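You operate a simulated robot arm through the tools that you are given. There is no shell and no other tool.

You are at the controls of a simulated robot arm. One attempt, no reset.

JOB
Zero the width gauge on the 24 mm master ring.
Fine: set the size knob to 24 mm; leave the ring under the lever and the case open.
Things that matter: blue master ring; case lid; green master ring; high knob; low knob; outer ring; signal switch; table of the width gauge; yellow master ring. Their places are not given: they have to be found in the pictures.

The check looks at the end state, three seconds after you hand in, the way a careful person would. Anything else that was tipped, shoved, dropped, spilled or broken makes it a failure.

ROBOT AND FRAMES
A 6-joint arm with a two-finger gripper, fixed in place. Base frame: the origin is on the floor under the middle of its stand, x ahead of it, y to its left, z up; the work surface is at about z = 0.88. Units: m, degrees, N and s.
It reaches about 1.572 m from its shoulder. Its first joint turns from -166.0 to 166.0 degrees. Payload 2.45 kg.
The TCP is the grasp point between the finger pads, 0.02 m short of the fingertips. In the tool frame z runs along the fingers and y along their closing line. The gripper opens to 0.14 m; its body begins 0.168 m behind the TCP.
Orientation is that of the tool frame in the base frame, as a unit quaternion [x, y, z, w]. With the fingers straight down and closing along the base's y, the tool's x points along the base's -x, its y along +y and its z along -z.

CONTROLS
- The arm moves only by the tool arm_command. Its argument "motion" is a list that holds one entry, the list of rows, each a list of 7 numbers: the shift along the base's x, y, z in m, then the turn, a rotation vector about the base's x, y, z in degrees, then the opening, from 0 (shut) to 1 (fully open). In form: [[[dx, dy, dz, ax, ay, az, claw], ...]]. A call has 1 to 20 rows; each row is the pose to reach, as a shift and turn from the pose commanded when the call began. Each row takes 0.2 s and may step no farther than 0.05 m and 8.6 degrees from the row before; otherwise, or with a gripper value out of range, the whole call is refused. Where a pose cannot be reached the arm comes as near as it can. A force on the tool above 90 N (or 10 N above the force at the start of the call, whichever is more), or a blocked arm, ends the call early, and 0.2 s more pass. Each finger travels about 0.045 m/s and halts on what it meets, pressing with about 24 N; the grip force reading is that of the motor and also rises with nothing between the fingers. The clock runs only during rows and for 0.2 s after the last one: add rows that repeat a pose to give the fingers time. It gives the time, the measured TCP pose, the force on the tool (base axes), the opening and the grip force at its end, in the units of the frame above (readings bear some noise), with the torque about the TCP (base axes, N m) and any sound that the robot's microphone picked up, and new pictures: "pictures" is both (left out), scene, wrist or none.
- Cameras (640 x 400 px; columns grow to the right, rows downward): "scene" is fixed at [0.4004, 0.6498, 1.5192]; the picture's right is [-0.72, -0.70, 0.00], its down [-0.37, 0.38, -0.85] and it looks along [0.59, -0.61, -0.53] (base axes); focal length 214 px, centre (320, 200). "wrist" rides on the gripper at [0.078, 0.011, -0.209] in the tool frame; the picture's right is [-0.14, 0.99, 0.00], its down [-0.92, -0.13, -0.37] and it looks along [-0.37, -0.05, 0.93] (tool axes); focal length 280 px, centre (320, 200).
- pixel_to_xyz(camera, pixels): for up to 12 pixels [column, row] of the newest picture of that camera ("zoom" is the newest enlarged one), the place [x, y, z] in the base frame of the surface seen there, good to about 0.003 m. It takes no simulated time.
- inspect(camera, box): a new picture of the part [left, top, right, bottom] of that camera's present view, enlarged. It takes no simulated time.
- job_done(): hands the job in; it is judged then, once.

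Leave the gripper open and the arm clear of the work at the hand-in unless told otherwise.

The tools are called after "Emit:" by a JSON object that holds its "fn" and its "kwargs". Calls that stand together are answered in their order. arm_command: Moves the arm, as the interface text tells. Its arguments: {"type":"object","properties":{"motion":{"type":"array"},"pictures":{"type":"string","enum":["both","scene","wrist","none"]}},"required":["motion"]} The other tools are called the same way: pixel_to_xyz (camera, pixels) gives the place of the surface under pixels of a picture; inspect (camera, box) takes an enlarged picture of a part of a camera's view; job_done () hands the job in.

At the start:

```text
t: 0.0
position: [0.4771, 0.3047, 1.4281]
ee_rot: [0.001, 1.0, 0.0, 0.001]
ft_force: [-0.9, -0.2, 0.0]
ft_torque: [0.04, 0.01, -0.01]
gripper_width: 0.1401
grasp_force: 0.1
```

scene: 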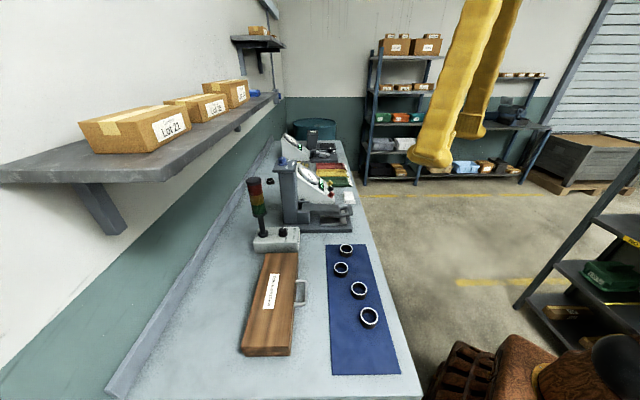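
wrist: 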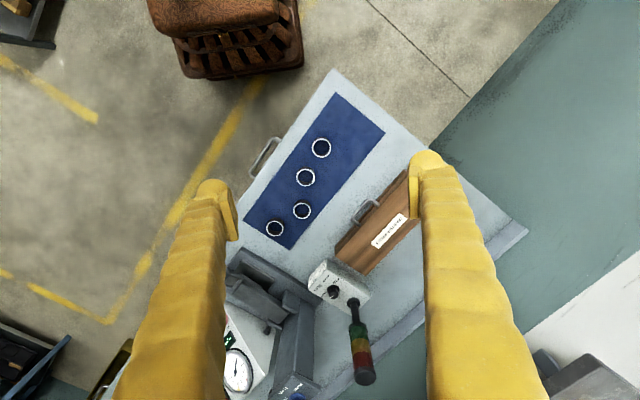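

I see a bench with a wooden case, four bearing rings on a blue mat, a signal tower with a switch box, and two gauges behind it. I'll enlarge several parts before moving.

Emit:
{"fn": "inspect", "kwargs": {"camera": "scene", "box": [220, 110, 400, 240]}}

Emit:
{"fn": "inspect", "kwargs": {"camera": "scene", "box": [230, 220, 410, 380]}}

Emit:
{"fn": "inspect", "kwargs": {"camera": "wrist", "box": [200, 230, 400, 400]}}

```text
3.08 times, centred on (310, 175) of scene
```

zoom: 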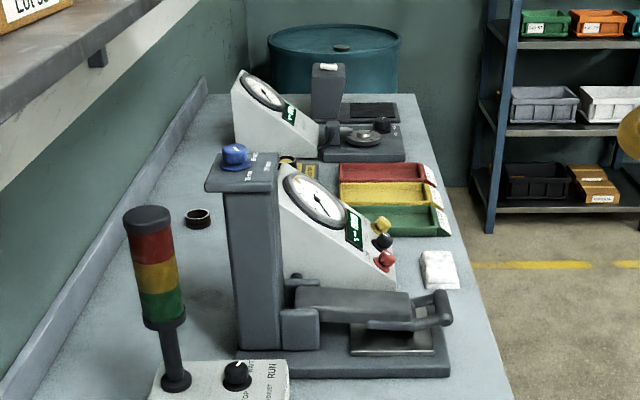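

```text
2.50 times, centred on (320, 300) of scene
```

zoom: 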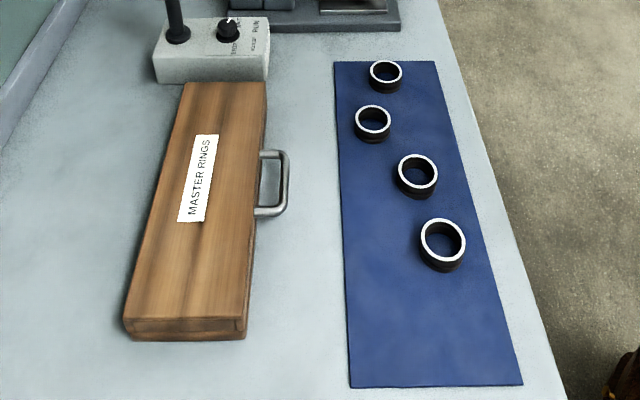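

```text
2.35 times, centred on (300, 315) of wrist
```

zoom: 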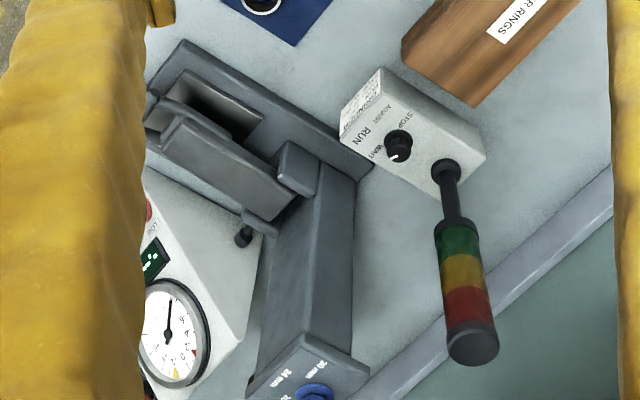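

Next I'll locate the main parts: case, handle, switch box, gauge, rings, mat.

Emit:
{"fn": "pixel_to_xyz", "kwargs": {"camera": "scene", "pixels": [[270, 258], [296, 258], [292, 350], [243, 350], [307, 290], [268, 300], [283, 232], [264, 237], [287, 163], [300, 230], [345, 230], [330, 200]]}}

Emit:
{"fn": "pixel_to_xyz", "kwargs": {"camera": "scene", "pixels": [[345, 256], [341, 275], [358, 298], [369, 326], [331, 246], [364, 245], [332, 374], [399, 373], [342, 206], [310, 165], [320, 180], [329, 182]]}}

```text
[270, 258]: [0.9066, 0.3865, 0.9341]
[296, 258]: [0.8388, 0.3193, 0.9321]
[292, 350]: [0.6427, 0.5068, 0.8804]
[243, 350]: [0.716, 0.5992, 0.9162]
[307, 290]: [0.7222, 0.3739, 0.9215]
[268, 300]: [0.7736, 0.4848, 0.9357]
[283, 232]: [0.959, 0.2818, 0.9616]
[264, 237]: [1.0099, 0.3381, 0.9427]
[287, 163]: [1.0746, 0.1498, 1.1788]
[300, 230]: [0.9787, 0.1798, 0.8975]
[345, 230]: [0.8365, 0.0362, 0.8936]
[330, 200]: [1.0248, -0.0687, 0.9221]
```

```text
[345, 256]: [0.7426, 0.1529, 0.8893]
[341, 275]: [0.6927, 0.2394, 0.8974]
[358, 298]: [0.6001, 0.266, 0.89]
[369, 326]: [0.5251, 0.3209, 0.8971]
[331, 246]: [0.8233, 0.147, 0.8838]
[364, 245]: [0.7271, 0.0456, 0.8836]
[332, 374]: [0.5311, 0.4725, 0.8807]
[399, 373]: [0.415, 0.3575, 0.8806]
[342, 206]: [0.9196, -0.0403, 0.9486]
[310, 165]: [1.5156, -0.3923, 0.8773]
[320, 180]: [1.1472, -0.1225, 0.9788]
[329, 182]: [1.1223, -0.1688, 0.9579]
```

I'll enlarge the gauge and its knobs and the size knob more strongly.

Emit:
{"fn": "inspect", "kwargs": {"camera": "scene", "box": [270, 150, 360, 240]}}

Emit:
{"fn": "inspect", "kwargs": {"camera": "wrist", "box": [240, 320, 360, 400]}}

Emit:
{"fn": "inspect", "kwargs": {"camera": "wrist", "box": [300, 250, 400, 320]}}

```text
4.44 times, centred on (315, 195) of scene
```

zoom: 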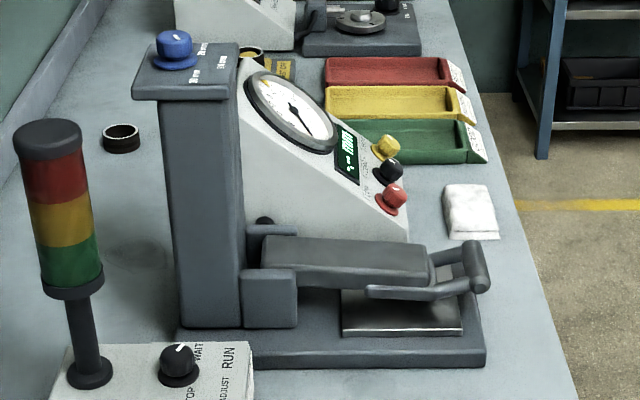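

```text
5.00 times, centred on (300, 360) of wrist
```

zoom: 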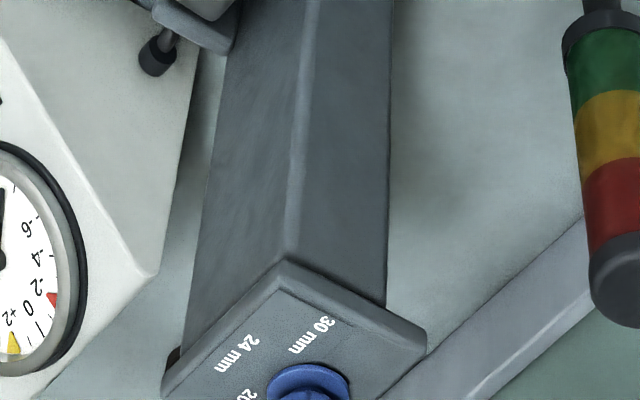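

```text
5.71 times, centred on (350, 285) of wrist
```

zoom: 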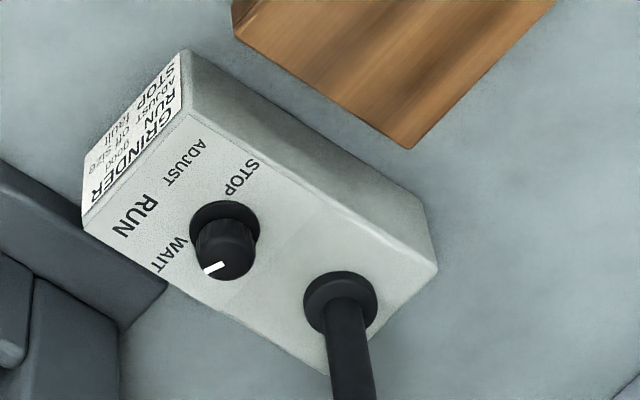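

The switch box belongs to the grinder (WAIT now) and isn't part of this job. I'll enlarge the gauge again in the scene view and read positions for its parts.

Emit:
{"fn": "inspect", "kwargs": {"camera": "scene", "box": [270, 150, 360, 240]}}

```text
4.44 times, centred on (315, 195) of scene
```

zoom: 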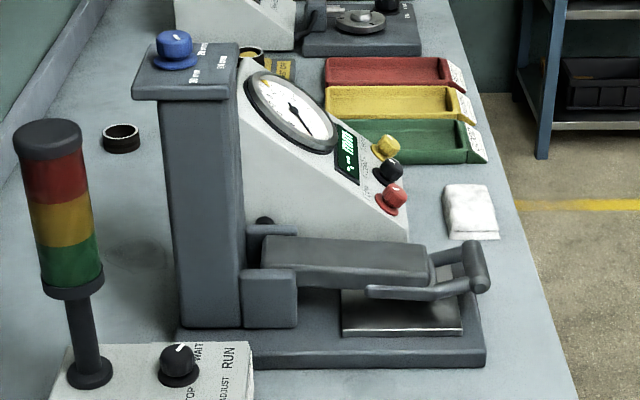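

Now I'll read positions at the size knob, dial, three face knobs, lever, handle, table and loose items.

Emit:
{"fn": "pixel_to_xyz", "kwargs": {"camera": "zoom", "pixels": [[174, 40], [293, 115], [386, 148], [389, 171], [395, 196], [345, 160], [340, 255], [472, 262], [400, 318], [265, 295], [120, 135], [470, 210]]}}

Emit:
{"fn": "pixel_to_xyz", "kwargs": {"camera": "zoom", "pixels": [[140, 95], [235, 95], [185, 48], [180, 340], [485, 355], [445, 325], [345, 325], [352, 300], [430, 265], [400, 293], [285, 232], [270, 260]]}}

```text
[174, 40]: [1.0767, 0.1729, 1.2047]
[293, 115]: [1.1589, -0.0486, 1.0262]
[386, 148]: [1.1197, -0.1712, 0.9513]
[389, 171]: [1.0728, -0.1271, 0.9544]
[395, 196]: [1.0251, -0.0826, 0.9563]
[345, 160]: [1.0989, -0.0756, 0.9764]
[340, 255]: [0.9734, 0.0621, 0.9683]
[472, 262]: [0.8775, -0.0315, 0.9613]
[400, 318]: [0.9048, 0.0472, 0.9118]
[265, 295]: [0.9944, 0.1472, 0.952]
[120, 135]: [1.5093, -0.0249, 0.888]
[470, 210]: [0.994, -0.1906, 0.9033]
```

```text
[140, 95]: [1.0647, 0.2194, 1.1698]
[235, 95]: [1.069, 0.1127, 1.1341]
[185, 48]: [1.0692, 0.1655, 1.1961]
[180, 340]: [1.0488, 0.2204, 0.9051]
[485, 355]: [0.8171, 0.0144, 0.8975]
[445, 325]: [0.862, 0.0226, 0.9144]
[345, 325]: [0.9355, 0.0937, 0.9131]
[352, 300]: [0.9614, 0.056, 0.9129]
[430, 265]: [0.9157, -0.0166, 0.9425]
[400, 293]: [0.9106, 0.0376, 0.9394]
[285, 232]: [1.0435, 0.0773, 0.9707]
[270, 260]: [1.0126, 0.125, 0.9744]
```

The gauge runs diagonally: red, black and yellow knobs at about (1.025,-0.083), (1.073,-0.127), (1.120,-0.171). I'll move the arm high over the front of the gauge and yaw about 44° so the wrist camera looks at it squarely.

Emit:
{"fn": "arm_command", "kwargs": {"motion": [[[0.0325, -0.031, -0.0107, 0, 0, 3.67, 1], [0.065, -0.062, -0.0213, 0, 0, 7.33, 1], [0.0975, -0.093, -0.032, 0, 0, 11, 1], [0.13, -0.124, -0.0427, 0, 0, 14.67, 1], [0.1625, -0.155, -0.0533, 0, 0, 18.33, 1], [0.195, -0.186, -0.064, 0, 0, 22, 1], [0.2275, -0.217, -0.0747, 0, 0, 25.67, 1], [0.26, -0.248, -0.0853, 0, 0, 29.33, 1], [0.2925, -0.279, -0.096, 0, 0, 33, 1], [0.325, -0.31, -0.1067, 0, 0, 36.67, 1], [0.3575, -0.341, -0.1173, 0, 0, 40.33, 1], [0.39, -0.372, -0.128, 0, 0, 44, 1], [0.39, -0.372, -0.128, 0, 0, 44, 1]]]}}

```text
t: 2.8
position: [0.8682, -0.0672, 1.2986]
ee_rot: [-0.374, 0.927, 0.001, -0.001]
ft_force: [-0.1, 0.0, 0.2]
ft_torque: [0.04, 0.01, 0.02]
gripper_width: 0.1396
grasp_force: 0.0
```

scene: 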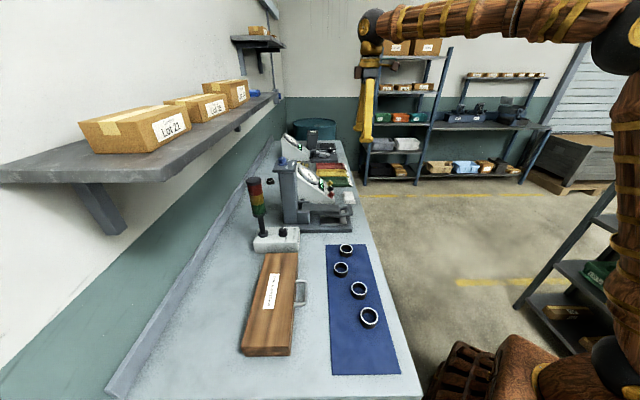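
wrist: 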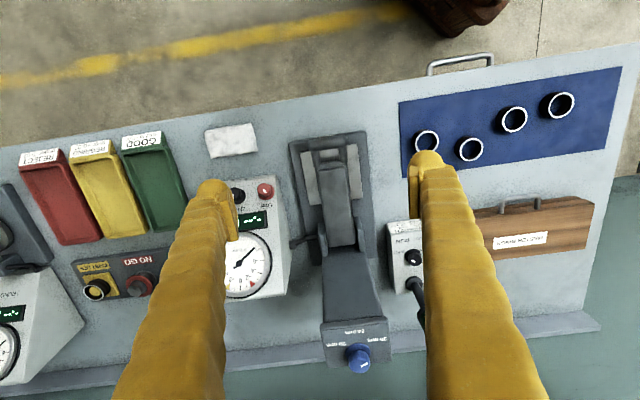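

The gauge is now in the wrist view between the fingers. I'll enlarge the dial/knobs, the lever, and the size knob.

Emit:
{"fn": "inspect", "kwargs": {"camera": "wrist", "box": [220, 170, 310, 305]}}

Emit:
{"fn": "inspect", "kwargs": {"camera": "wrist", "box": [280, 120, 400, 260]}}

Emit:
{"fn": "inspect", "kwargs": {"camera": "wrist", "box": [310, 310, 400, 380]}}

```text
2.96 times, centred on (265, 238) of wrist
```

zoom: 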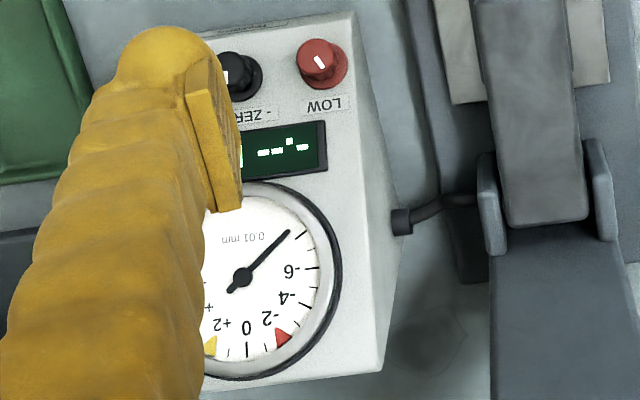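

```text
2.86 times, centred on (340, 190) of wrist
```

zoom: 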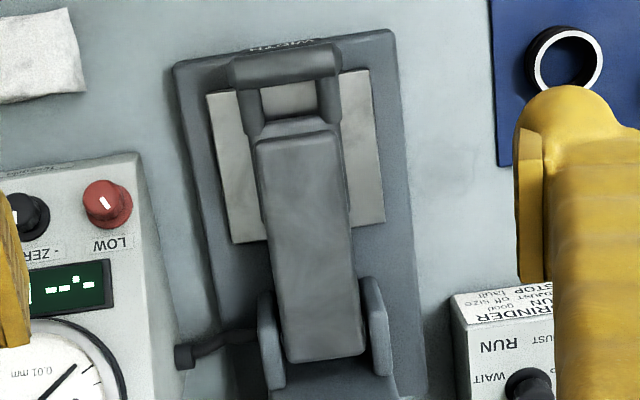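

```text
5.71 times, centred on (355, 345) of wrist
```

zoom: 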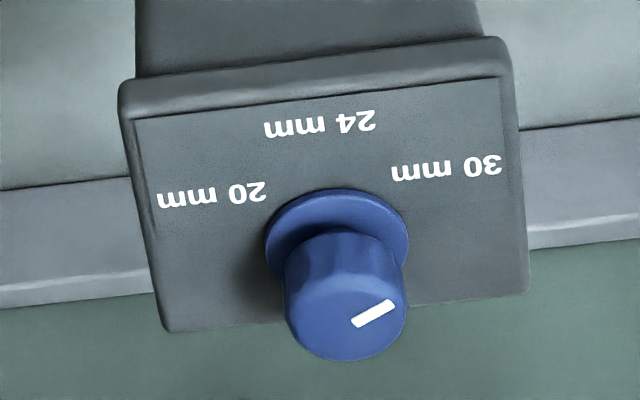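

The size knob (blue) points at 30 mm now; 24 mm is the middle mark. The red face knob is LOW, black is "- ZERO +". I'll look closely at the lever gap from the scene camera and the case from the wrist camera.

Emit:
{"fn": "inspect", "kwargs": {"camera": "scene", "box": [300, 190, 350, 235]}}

Emit:
{"fn": "inspect", "kwargs": {"camera": "scene", "box": [235, 245, 315, 360]}}

Emit:
{"fn": "inspect", "kwargs": {"camera": "wrist", "box": [460, 180, 610, 270]}}

Emit:
{"fn": "inspect", "kwargs": {"camera": "wrist", "box": [380, 210, 440, 330]}}

```text
8.89 times, centred on (325, 212) of scene
```

zoom: 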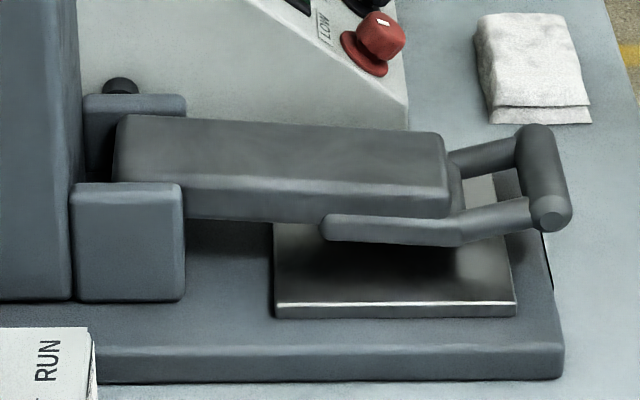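

```text
3.48 times, centred on (275, 302) of scene
```

zoom: 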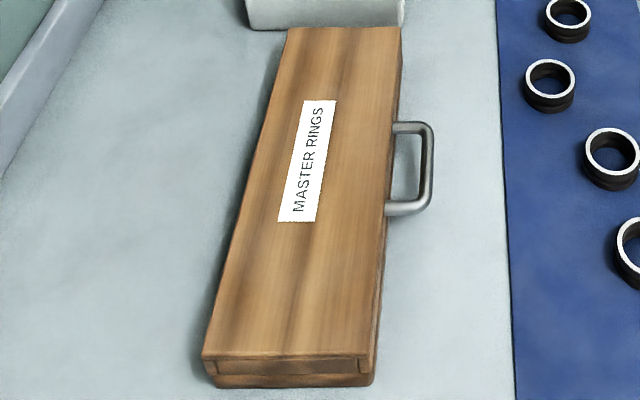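

```text
4.27 times, centred on (535, 225) of wrist
```

zoom: 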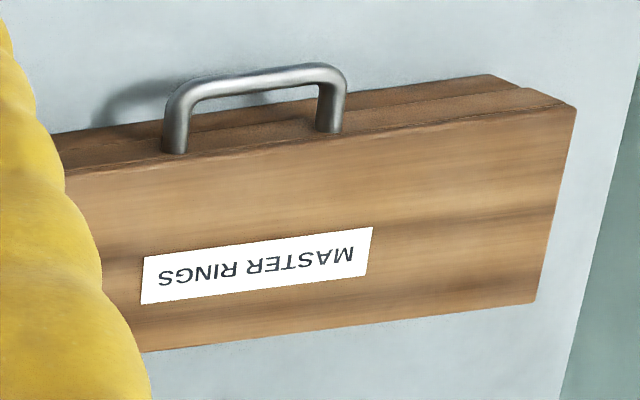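

```text
3.33 times, centred on (410, 270) of wrist
```

zoom: 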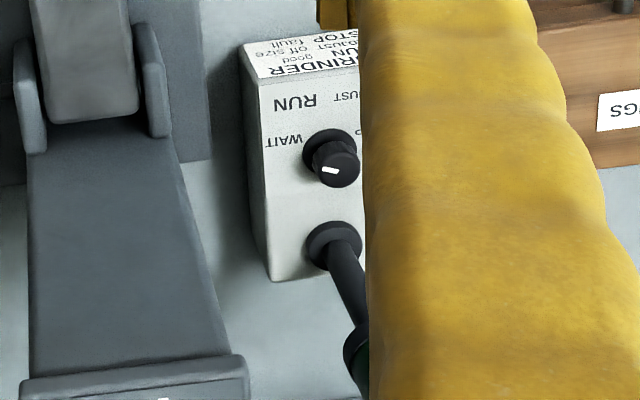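

The lever sits low over the table plate with a crossbar handle at its front; I need to see the gap and the measuring contact. I'll back off to the front and tilt the tool 40° so the wrist camera looks at the lever almost level.

Emit:
{"fn": "arm_command", "kwargs": {"motion": [[[-0.0104, -0.0065, -0.032, 3.45, -3.6, 0, 1], [-0.0208, -0.013, -0.0645, 6.9, -7.2, 0, 1], [-0.031, -0.0195, -0.097, 10.35, -10.8, 0, 1], [-0.0415, -0.026, -0.129, 13.8, -14.4, 0, 1], [-0.052, -0.0325, -0.161, 17.25, -18, 0, 1], [-0.062, -0.039, -0.1935, 20.7, -21.6, 0, 1], [-0.0726, -0.0455, -0.226, 24.15, -25.2, 0, 1], [-0.083, -0.052, -0.258, 27.6, -28.8, 0, 1], [-0.083, -0.052, -0.258, 27.6, -28.8, 0, 1]]]}}

```text
t: 4.8
position: [0.7836, -0.1195, 1.0417]
ee_rot: [-0.352, 0.872, 0.126, 0.316]
ft_force: [0.7, -0.3, 0.2]
ft_torque: [0.0, 0.03, -0.02]
gripper_width: 0.14
grasp_force: 0.0
```

scene: 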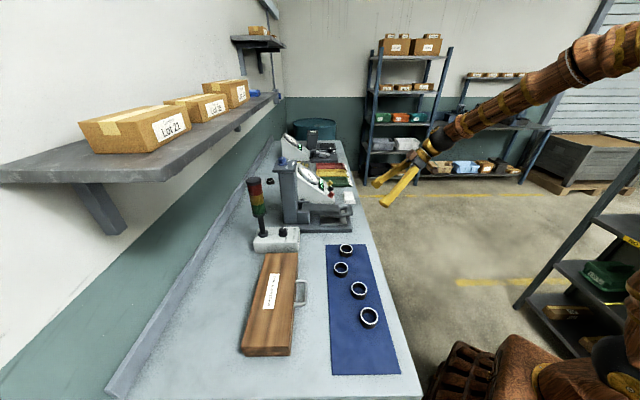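
wrist: 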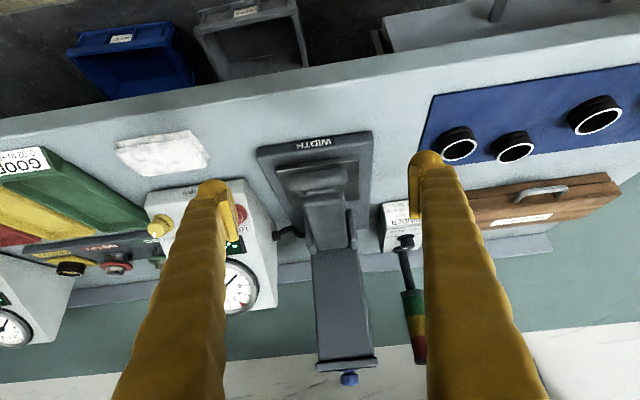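

Now the view is from the front (upside down). I'll enlarge the lever and the handle region.

Emit:
{"fn": "inspect", "kwargs": {"camera": "wrist", "box": [250, 125, 390, 255]}}

Emit:
{"fn": "inspect", "kwargs": {"camera": "wrist", "box": [440, 160, 630, 260]}}

Emit:
{"fn": "inspect", "kwargs": {"camera": "wrist", "box": [130, 180, 290, 320]}}

```text
3.08 times, centred on (320, 190) of wrist
```

zoom: 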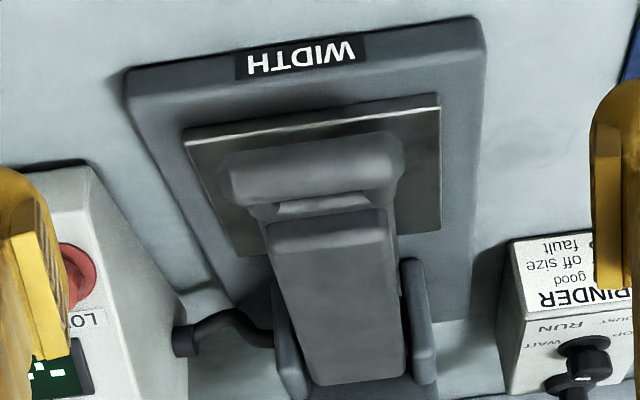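

```text
3.37 times, centred on (535, 210) of wrist
```

zoom: 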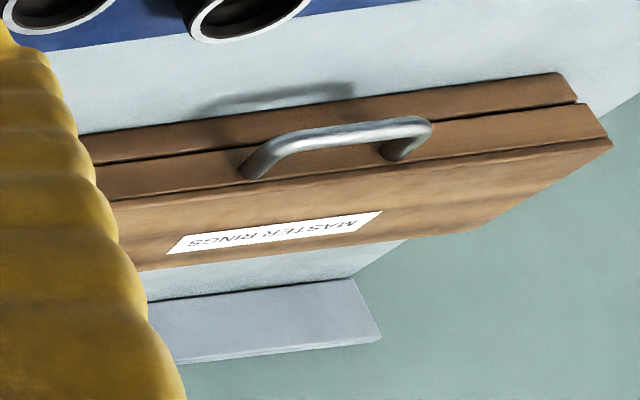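

```text
2.86 times, centred on (210, 250) of wrist
```

zoom: 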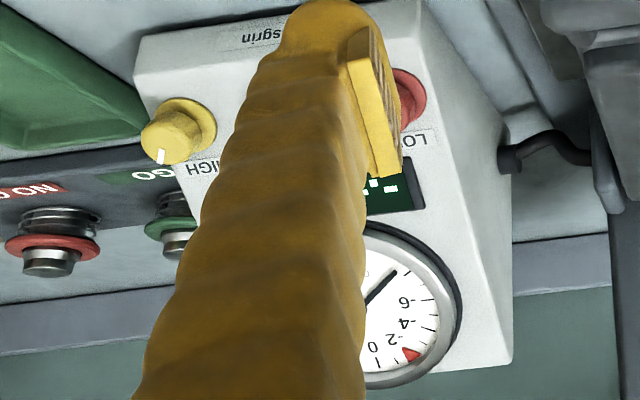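

The lid handle is on the lid's front face, and the seam runs below it. The lever seems to have a ramp-like fork in front. I'll measure the handle, the case corners and the overhead shelf.

Emit:
{"fn": "pixel_to_xyz", "kwargs": {"camera": "wrist", "pixels": [[514, 201], [525, 194], [544, 190], [565, 188], [557, 195], [600, 188], [619, 193], [484, 226], [560, 215], [605, 180], [595, 189], [540, 205]]}}

Emit:
{"fn": "pixel_to_xyz", "kwargs": {"camera": "scene", "pixels": [[160, 180], [250, 115], [274, 96], [100, 185], [5, 182], [120, 225], [300, 288], [308, 282], [308, 303], [298, 305], [297, 280], [258, 185]]}}

Emit:
{"fn": "pixel_to_xyz", "kwargs": {"camera": "scene", "pixels": [[265, 252], [298, 253], [246, 346], [288, 347], [240, 357], [291, 355], [165, 250], [200, 380], [390, 330], [110, 390], [262, 200], [300, 255]]}}

```text
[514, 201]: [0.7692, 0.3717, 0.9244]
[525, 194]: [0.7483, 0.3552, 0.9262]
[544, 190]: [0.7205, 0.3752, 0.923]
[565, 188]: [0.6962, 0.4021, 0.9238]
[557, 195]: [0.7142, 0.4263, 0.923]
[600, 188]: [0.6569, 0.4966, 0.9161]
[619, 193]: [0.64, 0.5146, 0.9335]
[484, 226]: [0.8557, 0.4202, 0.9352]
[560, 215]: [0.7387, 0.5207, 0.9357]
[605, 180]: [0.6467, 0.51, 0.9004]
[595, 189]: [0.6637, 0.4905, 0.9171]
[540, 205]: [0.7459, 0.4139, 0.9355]
```

```text
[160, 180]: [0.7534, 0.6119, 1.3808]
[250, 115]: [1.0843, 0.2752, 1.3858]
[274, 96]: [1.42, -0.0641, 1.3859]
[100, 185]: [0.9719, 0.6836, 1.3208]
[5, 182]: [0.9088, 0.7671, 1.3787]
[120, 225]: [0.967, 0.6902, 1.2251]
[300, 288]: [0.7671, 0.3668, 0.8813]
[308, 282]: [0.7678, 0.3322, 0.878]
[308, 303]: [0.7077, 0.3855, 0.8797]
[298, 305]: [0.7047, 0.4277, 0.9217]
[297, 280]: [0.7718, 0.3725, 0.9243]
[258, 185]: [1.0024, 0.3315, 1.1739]
```

```text
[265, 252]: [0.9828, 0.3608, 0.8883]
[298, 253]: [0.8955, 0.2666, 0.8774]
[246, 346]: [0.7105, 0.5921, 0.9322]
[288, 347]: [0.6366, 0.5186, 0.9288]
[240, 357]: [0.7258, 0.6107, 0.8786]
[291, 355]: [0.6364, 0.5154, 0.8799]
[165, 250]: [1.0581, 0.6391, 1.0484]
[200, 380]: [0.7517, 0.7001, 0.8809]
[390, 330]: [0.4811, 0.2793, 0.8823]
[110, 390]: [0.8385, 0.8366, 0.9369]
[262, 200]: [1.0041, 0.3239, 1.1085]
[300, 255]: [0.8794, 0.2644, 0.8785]
```

I'll measure the finger size in the wrist picture to judge clearances beside the handle.

Emit:
{"fn": "pixel_to_xyz", "kwargs": {"camera": "wrist", "pixels": [[425, 153], [413, 165], [440, 165], [412, 215], [426, 215], [450, 215], [213, 183], [238, 235], [228, 200], [205, 200], [420, 200], [415, 185]]}}

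Emit:
{"fn": "inspect", "kwargs": {"camera": "wrist", "box": [380, 130, 500, 250]}}

```text
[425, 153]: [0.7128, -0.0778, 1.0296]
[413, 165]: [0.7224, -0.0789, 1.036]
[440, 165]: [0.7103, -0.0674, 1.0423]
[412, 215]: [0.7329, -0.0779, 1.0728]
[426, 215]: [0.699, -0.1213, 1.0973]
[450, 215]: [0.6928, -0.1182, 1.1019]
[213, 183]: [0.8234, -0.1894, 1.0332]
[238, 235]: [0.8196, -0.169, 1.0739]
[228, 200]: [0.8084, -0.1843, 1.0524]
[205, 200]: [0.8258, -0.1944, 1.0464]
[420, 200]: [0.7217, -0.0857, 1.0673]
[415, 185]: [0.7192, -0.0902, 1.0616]
```

```text
3.33 times, centred on (440, 190) of wrist
```

zoom: 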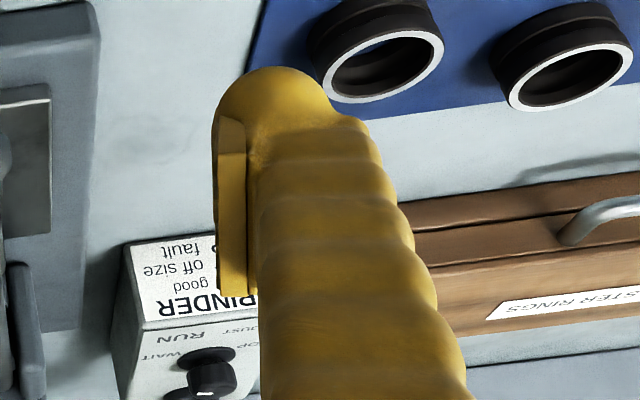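

Fingers are about 0.02 m thick and 0.04 m wide; the handle is about 0.087 m wide, centred near (0.72,0.375,0.92), so I can pinch it from both ends along the bench direction. I'll move over to just above the handle with the same tilt.

Emit:
{"fn": "arm_command", "kwargs": {"motion": [[[-0.0081, 0.0441, 0.0117, 0, 0, 0, 1], [-0.0162, 0.0881, 0.0233, 0, 0, 0, 1], [-0.0243, 0.1322, 0.035, 0, 0, 0, 1], [-0.0324, 0.1762, 0.0466, 0, 0, 0, 1], [-0.0405, 0.2203, 0.0583, 0, 0, 0, 1], [-0.0489, 0.262, 0.045, 0, 0, 0, 1], [-0.0572, 0.3037, 0.0316, 0, 0, 0, 1], [-0.0656, 0.3454, 0.0183, 0, 0, 0, 1], [-0.0739, 0.3871, 0.005, 0, 0, 0, 1], [-0.0823, 0.4288, -0.0084, 0, 0, 0, 1], [-0.0906, 0.4705, -0.0217, 0, 0, 0, 1], [-0.065, 0.4958, -0.0467, 0, 0, 0, 1], [-0.065, 0.4958, -0.0467, 0, 0, 0, 1]]]}}

```text
t: 7.6
position: [0.721, 0.3768, 0.9948]
ee_rot: [-0.352, 0.871, 0.127, 0.317]
ft_force: [0.1, 0.9, 1.1]
ft_torque: [-0.02, -0.02, 0.01]
gripper_width: 0.1401
grasp_force: 0.0
```

scene: 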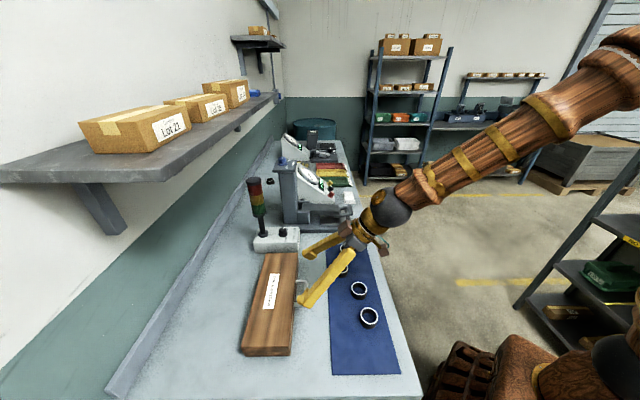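
wrist: 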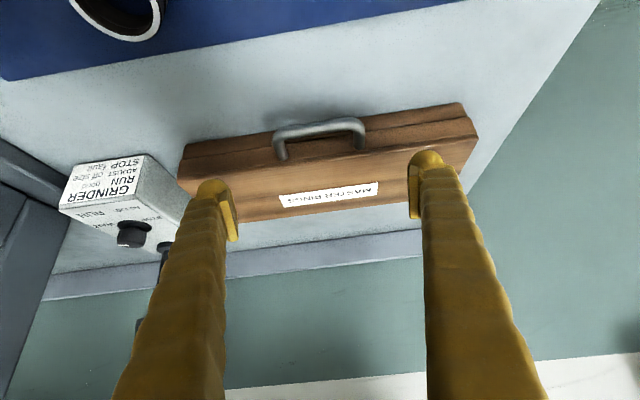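

The handle is centred between the fingers at (320,130). I'll re-measure it from this closer view.

Emit:
{"fn": "pixel_to_xyz", "kwargs": {"camera": "wrist", "pixels": [[277, 135], [320, 128], [360, 122], [281, 155], [361, 143], [278, 145], [365, 130], [190, 160], [470, 118], [300, 190], [190, 175], [476, 133]]}}

Emit:
{"fn": "inspect", "kwargs": {"camera": "wrist", "box": [170, 90, 490, 240]}}

```text
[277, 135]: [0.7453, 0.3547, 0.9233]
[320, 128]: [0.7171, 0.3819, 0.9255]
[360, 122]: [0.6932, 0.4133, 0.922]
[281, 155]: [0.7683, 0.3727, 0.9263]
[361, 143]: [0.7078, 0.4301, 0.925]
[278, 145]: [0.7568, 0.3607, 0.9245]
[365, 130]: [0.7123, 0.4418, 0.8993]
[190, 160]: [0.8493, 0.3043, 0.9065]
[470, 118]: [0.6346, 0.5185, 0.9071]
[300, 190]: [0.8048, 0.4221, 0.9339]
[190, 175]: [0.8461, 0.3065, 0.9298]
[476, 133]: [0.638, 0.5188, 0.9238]
```

```text
2.00 times, centred on (330, 165) of wrist
```

zoom: 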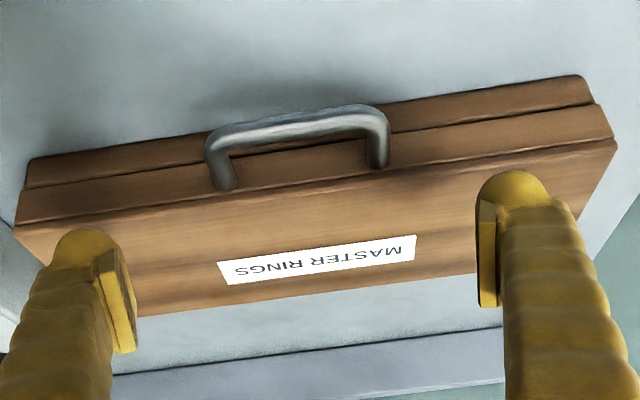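

The handle centre is at about (0.717,0.381,0.92), so I shift slightly, lower so the pads straddle it, and close.

Emit:
{"fn": "arm_command", "kwargs": {"motion": [[[-0.0023, 0.0045, -0.025, 0, 0, 0, 1], [-0.0023, 0.0045, -0.05, 0, 0, 0, 1], [-0.0023, 0.0045, -0.0734, 0, 0, 0, 1], [-0.0023, 0.0045, -0.0734, 0, 0, 0, 1]]]}}

```text
t: 8.6
position: [0.7175, 0.3816, 0.9227]
ee_rot: [-0.353, 0.871, 0.126, 0.316]
ft_force: [-0.4, -0.3, -1.5]
ft_torque: [-0.02, -0.02, 0.01]
gripper_width: 0.1399
grasp_force: 0.0
```

scene: 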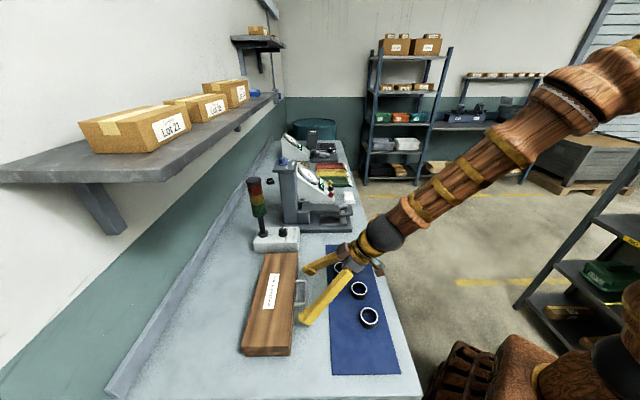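
wrist: 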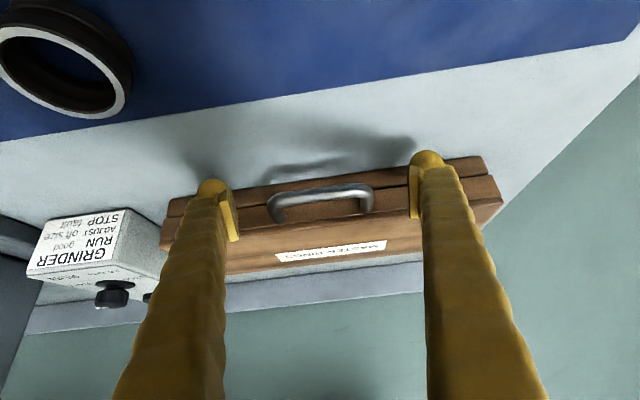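

The pads straddle the handle with no contact. I'll close the fingers on it.

Emit:
{"fn": "arm_command", "kwargs": {"motion": [[[0, 0, 0, 0, 0, 0, 0.8], [0, 0, 0, 0, 0, 0, 0.5], [0, 0, 0, 0, 0, 0, 0.5], [0, 0, 0, 0, 0, 0, 0.5], [0, 0, 0, 0, 0, 0, 0.5], [0, 0, 0, 0, 0, 0, 0.5]]]}}

```text
t: 10.0
position: [0.7189, 0.3807, 0.9232]
ee_rot: [-0.352, 0.872, 0.127, 0.317]
ft_force: [30.9, -29.0, 0.6]
ft_torque: [-0.31, -0.42, -0.93]
gripper_width: 0.0882
grasp_force: 44.8
```

scene: 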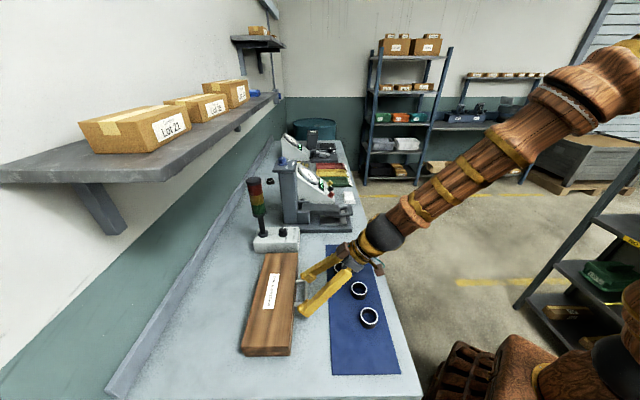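
wrist: 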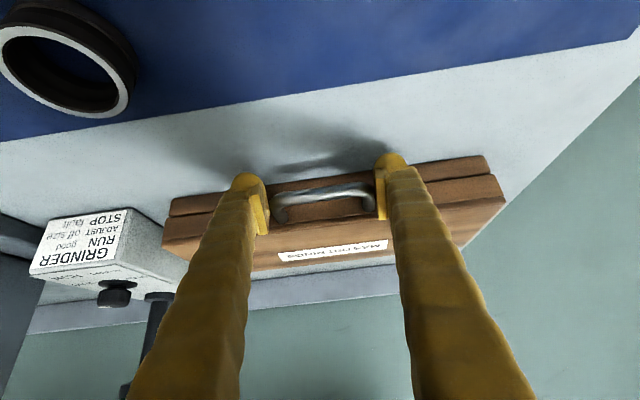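

The fingers met the handle (0.088 m) but there is a 42 N sideways push toward +u, so one finger presses more. I'll ease the tool a few mm in that direction to balance it.

Emit:
{"fn": "arm_command", "kwargs": {"motion": [[[0.0014, -0.0014, 0, 0, 0, 0, 0.5], [0.0021, -0.0021, 0, 0, 0, 0, 0.5], [0.0021, -0.0021, 0, 0, 0, 0, 0.5]]], "pictures": "wrist"}}

```text
t: 10.8
position: [0.7198, 0.3789, 0.9221]
ee_rot: [-0.352, 0.871, 0.128, 0.317]
ft_force: [9.5, -8.4, 12.4]
ft_torque: [0.17, -0.38, -0.69]
gripper_width: 0.088
grasp_force: 45.0
```

wrist: 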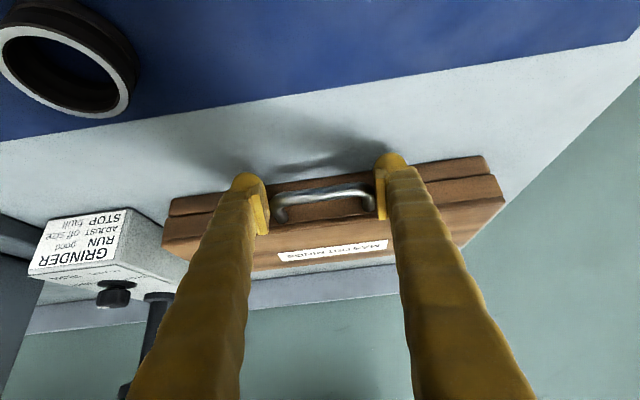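

Much better balanced. Now I lift the lid along an arc about its rear hinge, first to about 30°.

Emit:
{"fn": "arm_command", "kwargs": {"motion": [[[0.0016, 0.0016, 0.0123, 0, 0, 0, 0.5], [0.004, 0.0039, 0.0243, 0, 0, 0, 0.5], [0.0071, 0.007, 0.0361, 0, 0, 0, 0.5], [0.011, 0.0108, 0.0474, 0, 0, 0, 0.5], [0.0155, 0.0153, 0.0582, 0, 0, 0, 0.5], [0.0206, 0.0204, 0.0683, 0, 0, 0, 0.5]]]}}

```text
t: 12.2
position: [0.7383, 0.4, 0.9926]
ee_rot: [-0.353, 0.871, 0.127, 0.317]
ft_force: [-50.8, -23.1, 24.3]
ft_torque: [-0.51, 1.37, 0.26]
gripper_width: 0.086
grasp_force: 45.5
```

scene: 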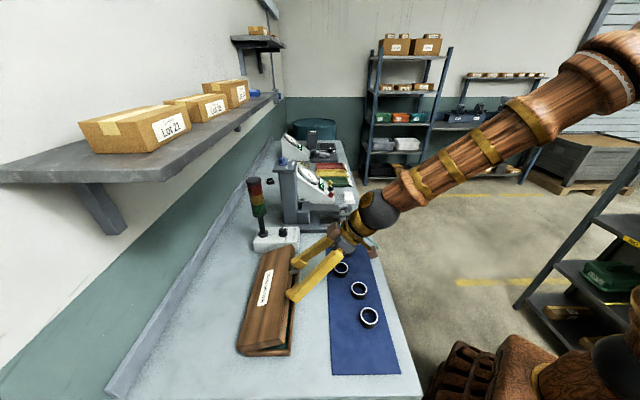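
wrist: 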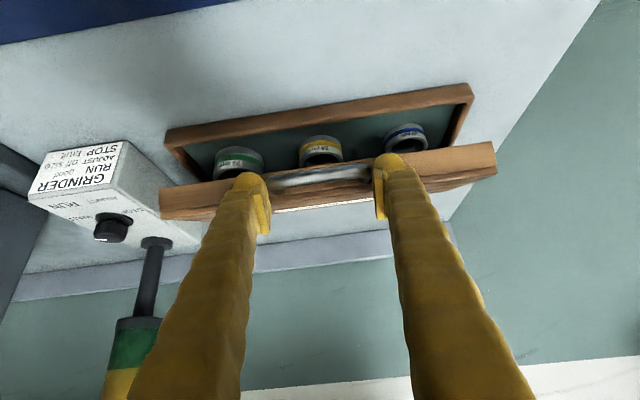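

The lid lifts: three rings (green, yellow, blue bands) are visible in the case. The tool is being pushed back about 50 N toward -v, so my arc is slightly too far inward. I'll ease back a few mm and check the case hasn't slid.

Emit:
{"fn": "arm_command", "kwargs": {"motion": [[[-0.0028, -0.0028, 0, 0, 0, 0, 0.5], [-0.0043, -0.0042, 0, 0, 0, 0, 0.5]]]}}

Emit:
{"fn": "inspect", "kwargs": {"camera": "scene", "box": [225, 230, 355, 370]}}

Emit:
{"fn": "inspect", "kwargs": {"camera": "wrist", "box": [150, 70, 510, 240]}}

```text
t: 12.8
position: [0.7357, 0.3949, 0.9919]
ee_rot: [-0.352, 0.872, 0.126, 0.317]
ft_force: [0.6, 0.4, 0.5]
ft_torque: [-0.04, -0.02, -0.01]
gripper_width: 0.038
grasp_force: 0.1
```

scene: 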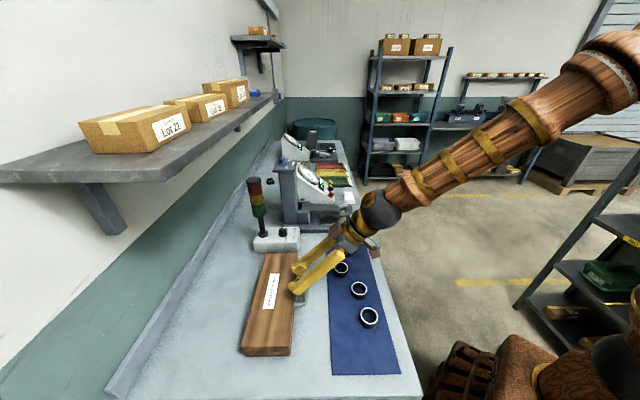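
wrist: 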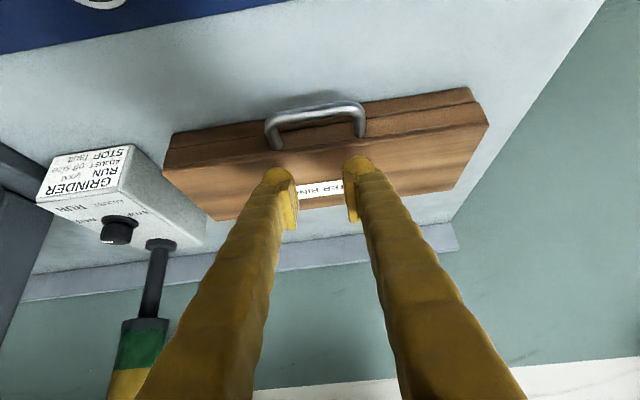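

```text
2.86 times, centred on (290, 300) of scene
```

zoom: 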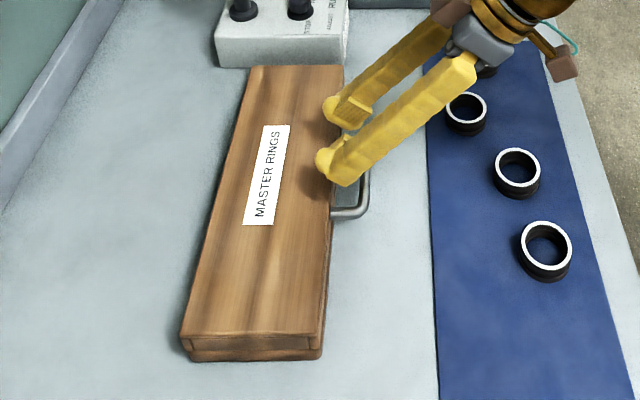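

```text
1.78 times, centred on (330, 155) of wrist
```

zoom: 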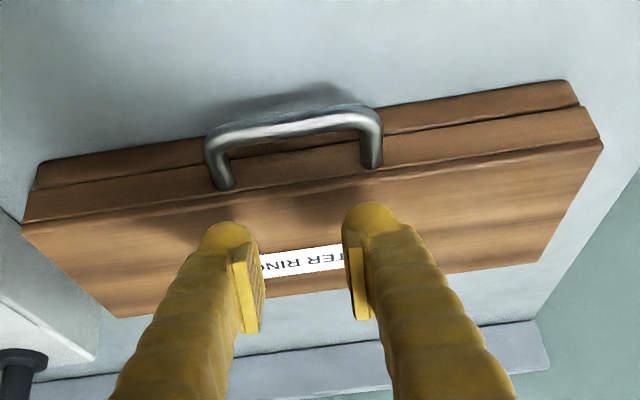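

The handle's rounded corners slipped out of the pads and the lid fell shut again; the case itself didn't move (near corner still at about (240,355)). A better hold is to clamp the handle's bar front-to-back, one finger inside the loop. First I'll measure the finger thickness near the tip in the scene picture.

Emit:
{"fn": "inspect", "kwargs": {"camera": "scene", "box": [275, 235, 345, 305]}}

```text
5.71 times, centred on (310, 270) of scene
```

zoom: 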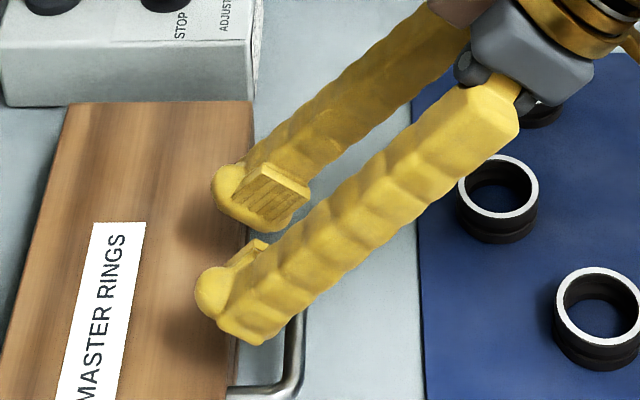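

Emit:
{"fn": "pixel_to_xyz", "kwargs": {"camera": "zoom", "pixels": [[207, 290], [225, 300], [240, 335], [265, 325], [240, 255], [260, 245], [270, 275], [330, 240], [350, 260], [270, 180], [300, 195], [250, 200]]}}

```text
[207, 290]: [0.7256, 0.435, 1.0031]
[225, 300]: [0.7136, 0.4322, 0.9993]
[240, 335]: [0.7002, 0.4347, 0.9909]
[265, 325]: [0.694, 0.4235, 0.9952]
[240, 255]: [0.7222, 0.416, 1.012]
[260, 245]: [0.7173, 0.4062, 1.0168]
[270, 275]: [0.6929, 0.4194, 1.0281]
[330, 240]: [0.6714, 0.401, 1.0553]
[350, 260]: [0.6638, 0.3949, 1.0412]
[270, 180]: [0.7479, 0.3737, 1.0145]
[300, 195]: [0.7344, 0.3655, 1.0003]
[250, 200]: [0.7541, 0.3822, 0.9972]
```

Fingers are about 0.03 m thick, too thick for the loop. Instead I'll re-pinch the handle deeper on its straight side posts (v about 11 mm further in). First open and line up above it.

Emit:
{"fn": "arm_command", "kwargs": {"motion": [[[-0.004, -0.0045, 0.005, 0, 0, 0, 1], [-0.0081, -0.0089, 0.005, 0, 0, 0, 1], [-0.0081, -0.0089, 0.005, 0, 0, 0, 1], [-0.0081, -0.0089, 0.005, 0, 0, 0, 1], [-0.0081, -0.0089, 0.005, 0, 0, 0, 1], [-0.0081, -0.0089, 0.005, 0, 0, 0, 1], [-0.0081, -0.0089, 0.005, 0, 0, 0, 1]]], "pictures": "wrist"}}

Emit:
{"fn": "pixel_to_xyz", "kwargs": {"camera": "wrist", "pixels": [[268, 130], [315, 118], [362, 118], [275, 150], [362, 136], [180, 150], [480, 105], [175, 165], [487, 122], [320, 145], [300, 210], [400, 200]]}}

```text
t: 14.4
position: [0.727, 0.3873, 0.9968]
ee_rot: [-0.352, 0.871, 0.127, 0.317]
ft_force: [-1.1, 0.5, -0.4]
ft_torque: [0.01, 0.0, 0.01]
gripper_width: 0.1402
grasp_force: 0.0
```

wrist: 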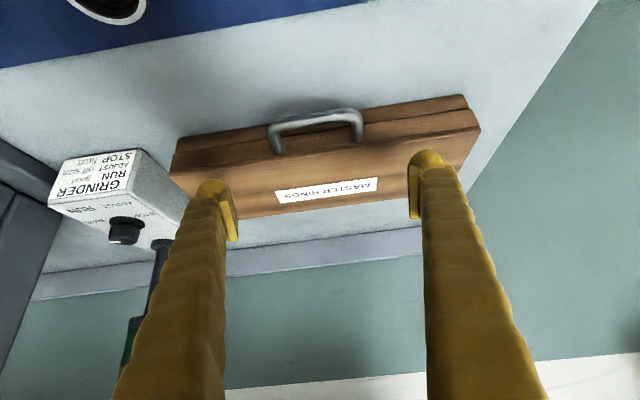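

```text
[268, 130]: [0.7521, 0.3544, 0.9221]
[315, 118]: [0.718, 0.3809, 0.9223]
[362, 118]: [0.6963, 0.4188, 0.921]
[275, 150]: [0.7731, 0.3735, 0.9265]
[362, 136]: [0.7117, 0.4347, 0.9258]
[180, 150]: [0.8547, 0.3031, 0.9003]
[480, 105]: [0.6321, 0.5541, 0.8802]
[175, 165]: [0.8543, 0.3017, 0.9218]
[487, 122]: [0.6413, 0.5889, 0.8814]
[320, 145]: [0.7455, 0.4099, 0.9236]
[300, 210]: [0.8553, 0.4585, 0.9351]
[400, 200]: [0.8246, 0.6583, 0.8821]
```

The case is where it was (lid front v≈0.818, bar v≈0.779). Now lower straight down onto the posts and close.

Emit:
{"fn": "arm_command", "kwargs": {"motion": [[[0, 0, -0.03, 0, 0, 0, 1], [0, 0, -0.055, 0, 0, 0, 1], [0, 0, -0.0753, 0, 0, 0, 1], [0, 0, -0.0753, 0, 0, 0, 0.7], [0, 0, -0.0753, 0, 0, 0, 0.5], [0, 0, -0.0753, 0, 0, 0, 0.5], [0, 0, -0.0753, 0, 0, 0, 0.5], [0, 0, -0.0753, 0, 0, 0, 0.5]]]}}

Emit:
{"fn": "inspect", "kwargs": {"camera": "wrist", "box": [220, 140, 420, 260]}}

```text
t: 16.2
position: [0.7279, 0.3861, 0.9191]
ee_rot: [-0.353, 0.871, 0.128, 0.316]
ft_force: [-26.5, 18.0, 1.8]
ft_torque: [0.22, 0.09, 0.74]
gripper_width: 0.0898
grasp_force: 42.4
```

scene: 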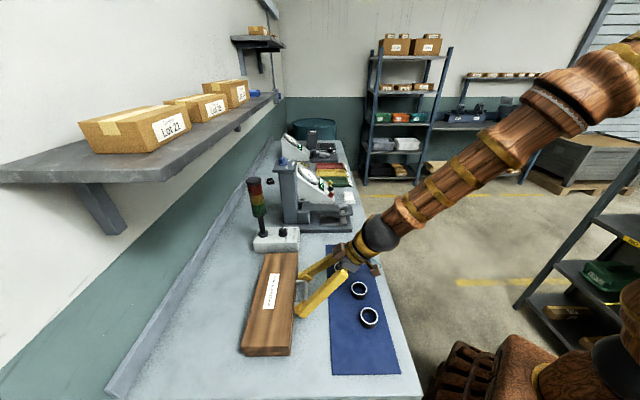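
wrist: 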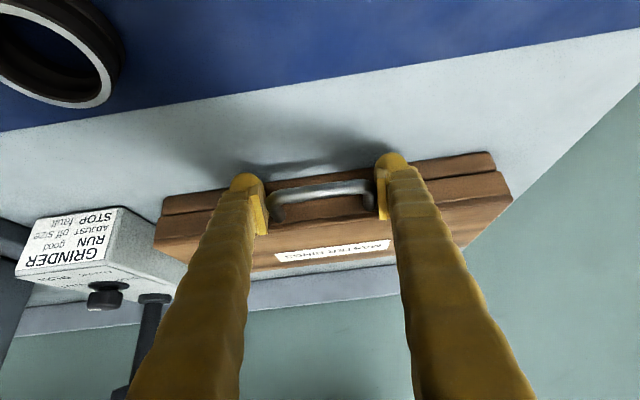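

```text
3.20 times, centred on (320, 200) of wrist
```

zoom: 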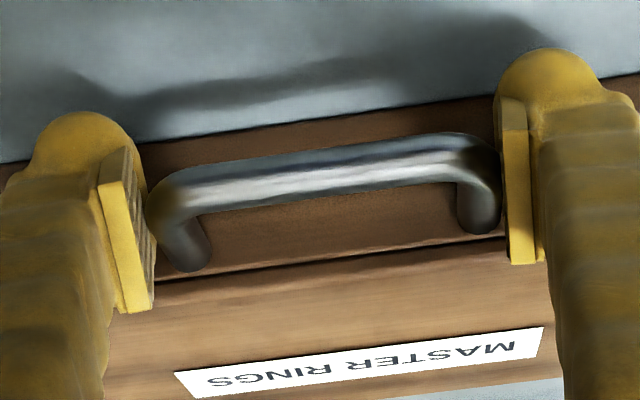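

The grip is on the posts now (0.0898 m). A 31 N side push toward -u remains; I'll shift 3 mm that way, then start the lift to about 20°.

Emit:
{"fn": "arm_command", "kwargs": {"motion": [[[-0.0011, 0.0011, 0, 0, 0, 0, 0.5], [-0.0021, 0.0021, 0, 0, 0, 0, 0.5], [-0.0021, 0.0021, 0, 0, 0, 0, 0.5]]], "pictures": "none"}}

```text
t: 17.0
position: [0.7258, 0.3877, 0.9199]
ee_rot: [-0.351, 0.872, 0.126, 0.318]
ft_force: [17.3, -6.7, -5.0]
ft_torque: [-0.83, -0.1, 0.56]
gripper_width: 0.0895
grasp_force: 44.9
```

Balanced within 17 N. Now lift along the arc to about 20°.

Emit:
{"fn": "arm_command", "kwargs": {"motion": [[[0.0018, 0.0004, 0.0116, 0, 0, 0, 0.5], [0.0036, 0.0022, 0.0229, 0, 0, 0, 0.5], [0.0061, 0.0046, 0.034, 0, 0, 0, 0.5], [0.0093, 0.0078, 0.0448, 0, 0, 0, 0.5]]], "pictures": "wrist"}}

```text
t: 18.0
position: [0.7337, 0.3949, 0.9646]
ee_rot: [-0.351, 0.872, 0.127, 0.317]
ft_force: [15.1, -23.8, -7.1]
ft_torque: [-0.72, 0.75, -0.55]
gripper_width: 0.0896
grasp_force: 45.1
```

wrist: 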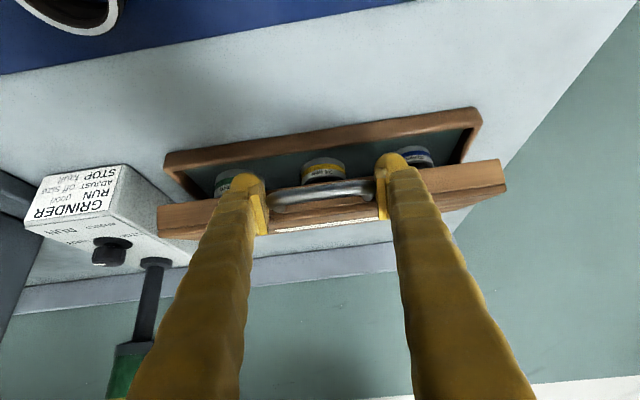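

The lid is following well with only small force in the arc plane. Continue to about 50°.

Emit:
{"fn": "arm_command", "kwargs": {"motion": [[[0.0044, 0.0034, 0.0103, 0, 0, 0, 0.5], [0.0093, 0.0072, 0.0201, 0, 0, 0, 0.5], [0.0144, 0.0122, 0.0293, 0, 0, 0, 0.5], [0.02, 0.0177, 0.0379, 0, 0, 0, 0.5], [0.0262, 0.0239, 0.0457, 0, 0, 0, 0.5], [0.0328, 0.0303, 0.0528, 0, 0, 0, 0.5]]]}}

```text
t: 19.4
position: [0.7645, 0.4249, 1.0168]
ee_rot: [-0.353, 0.871, 0.128, 0.317]
ft_force: [-28.2, -0.7, 10.2]
ft_torque: [-0.8, 0.95, 0.43]
gripper_width: 0.0896
grasp_force: 44.8
```

scene: 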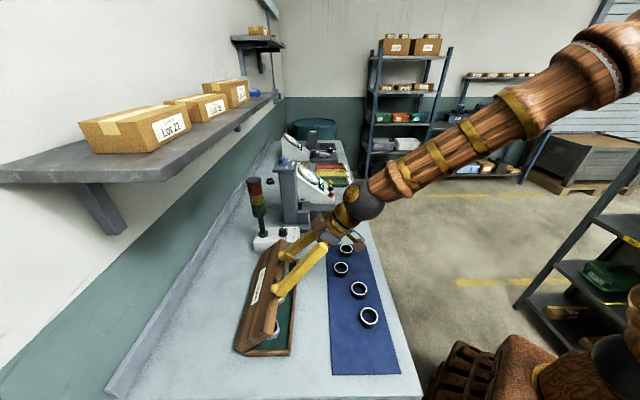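
wrist: 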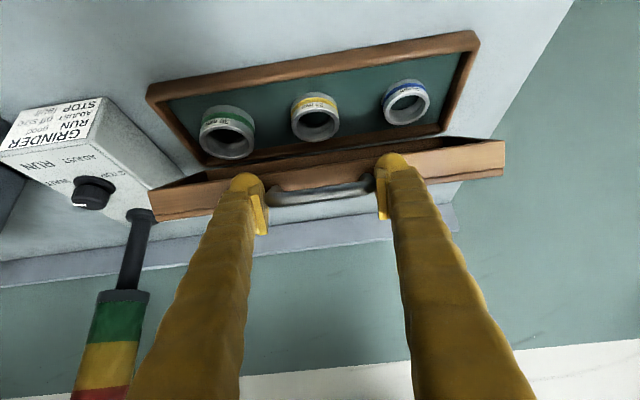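

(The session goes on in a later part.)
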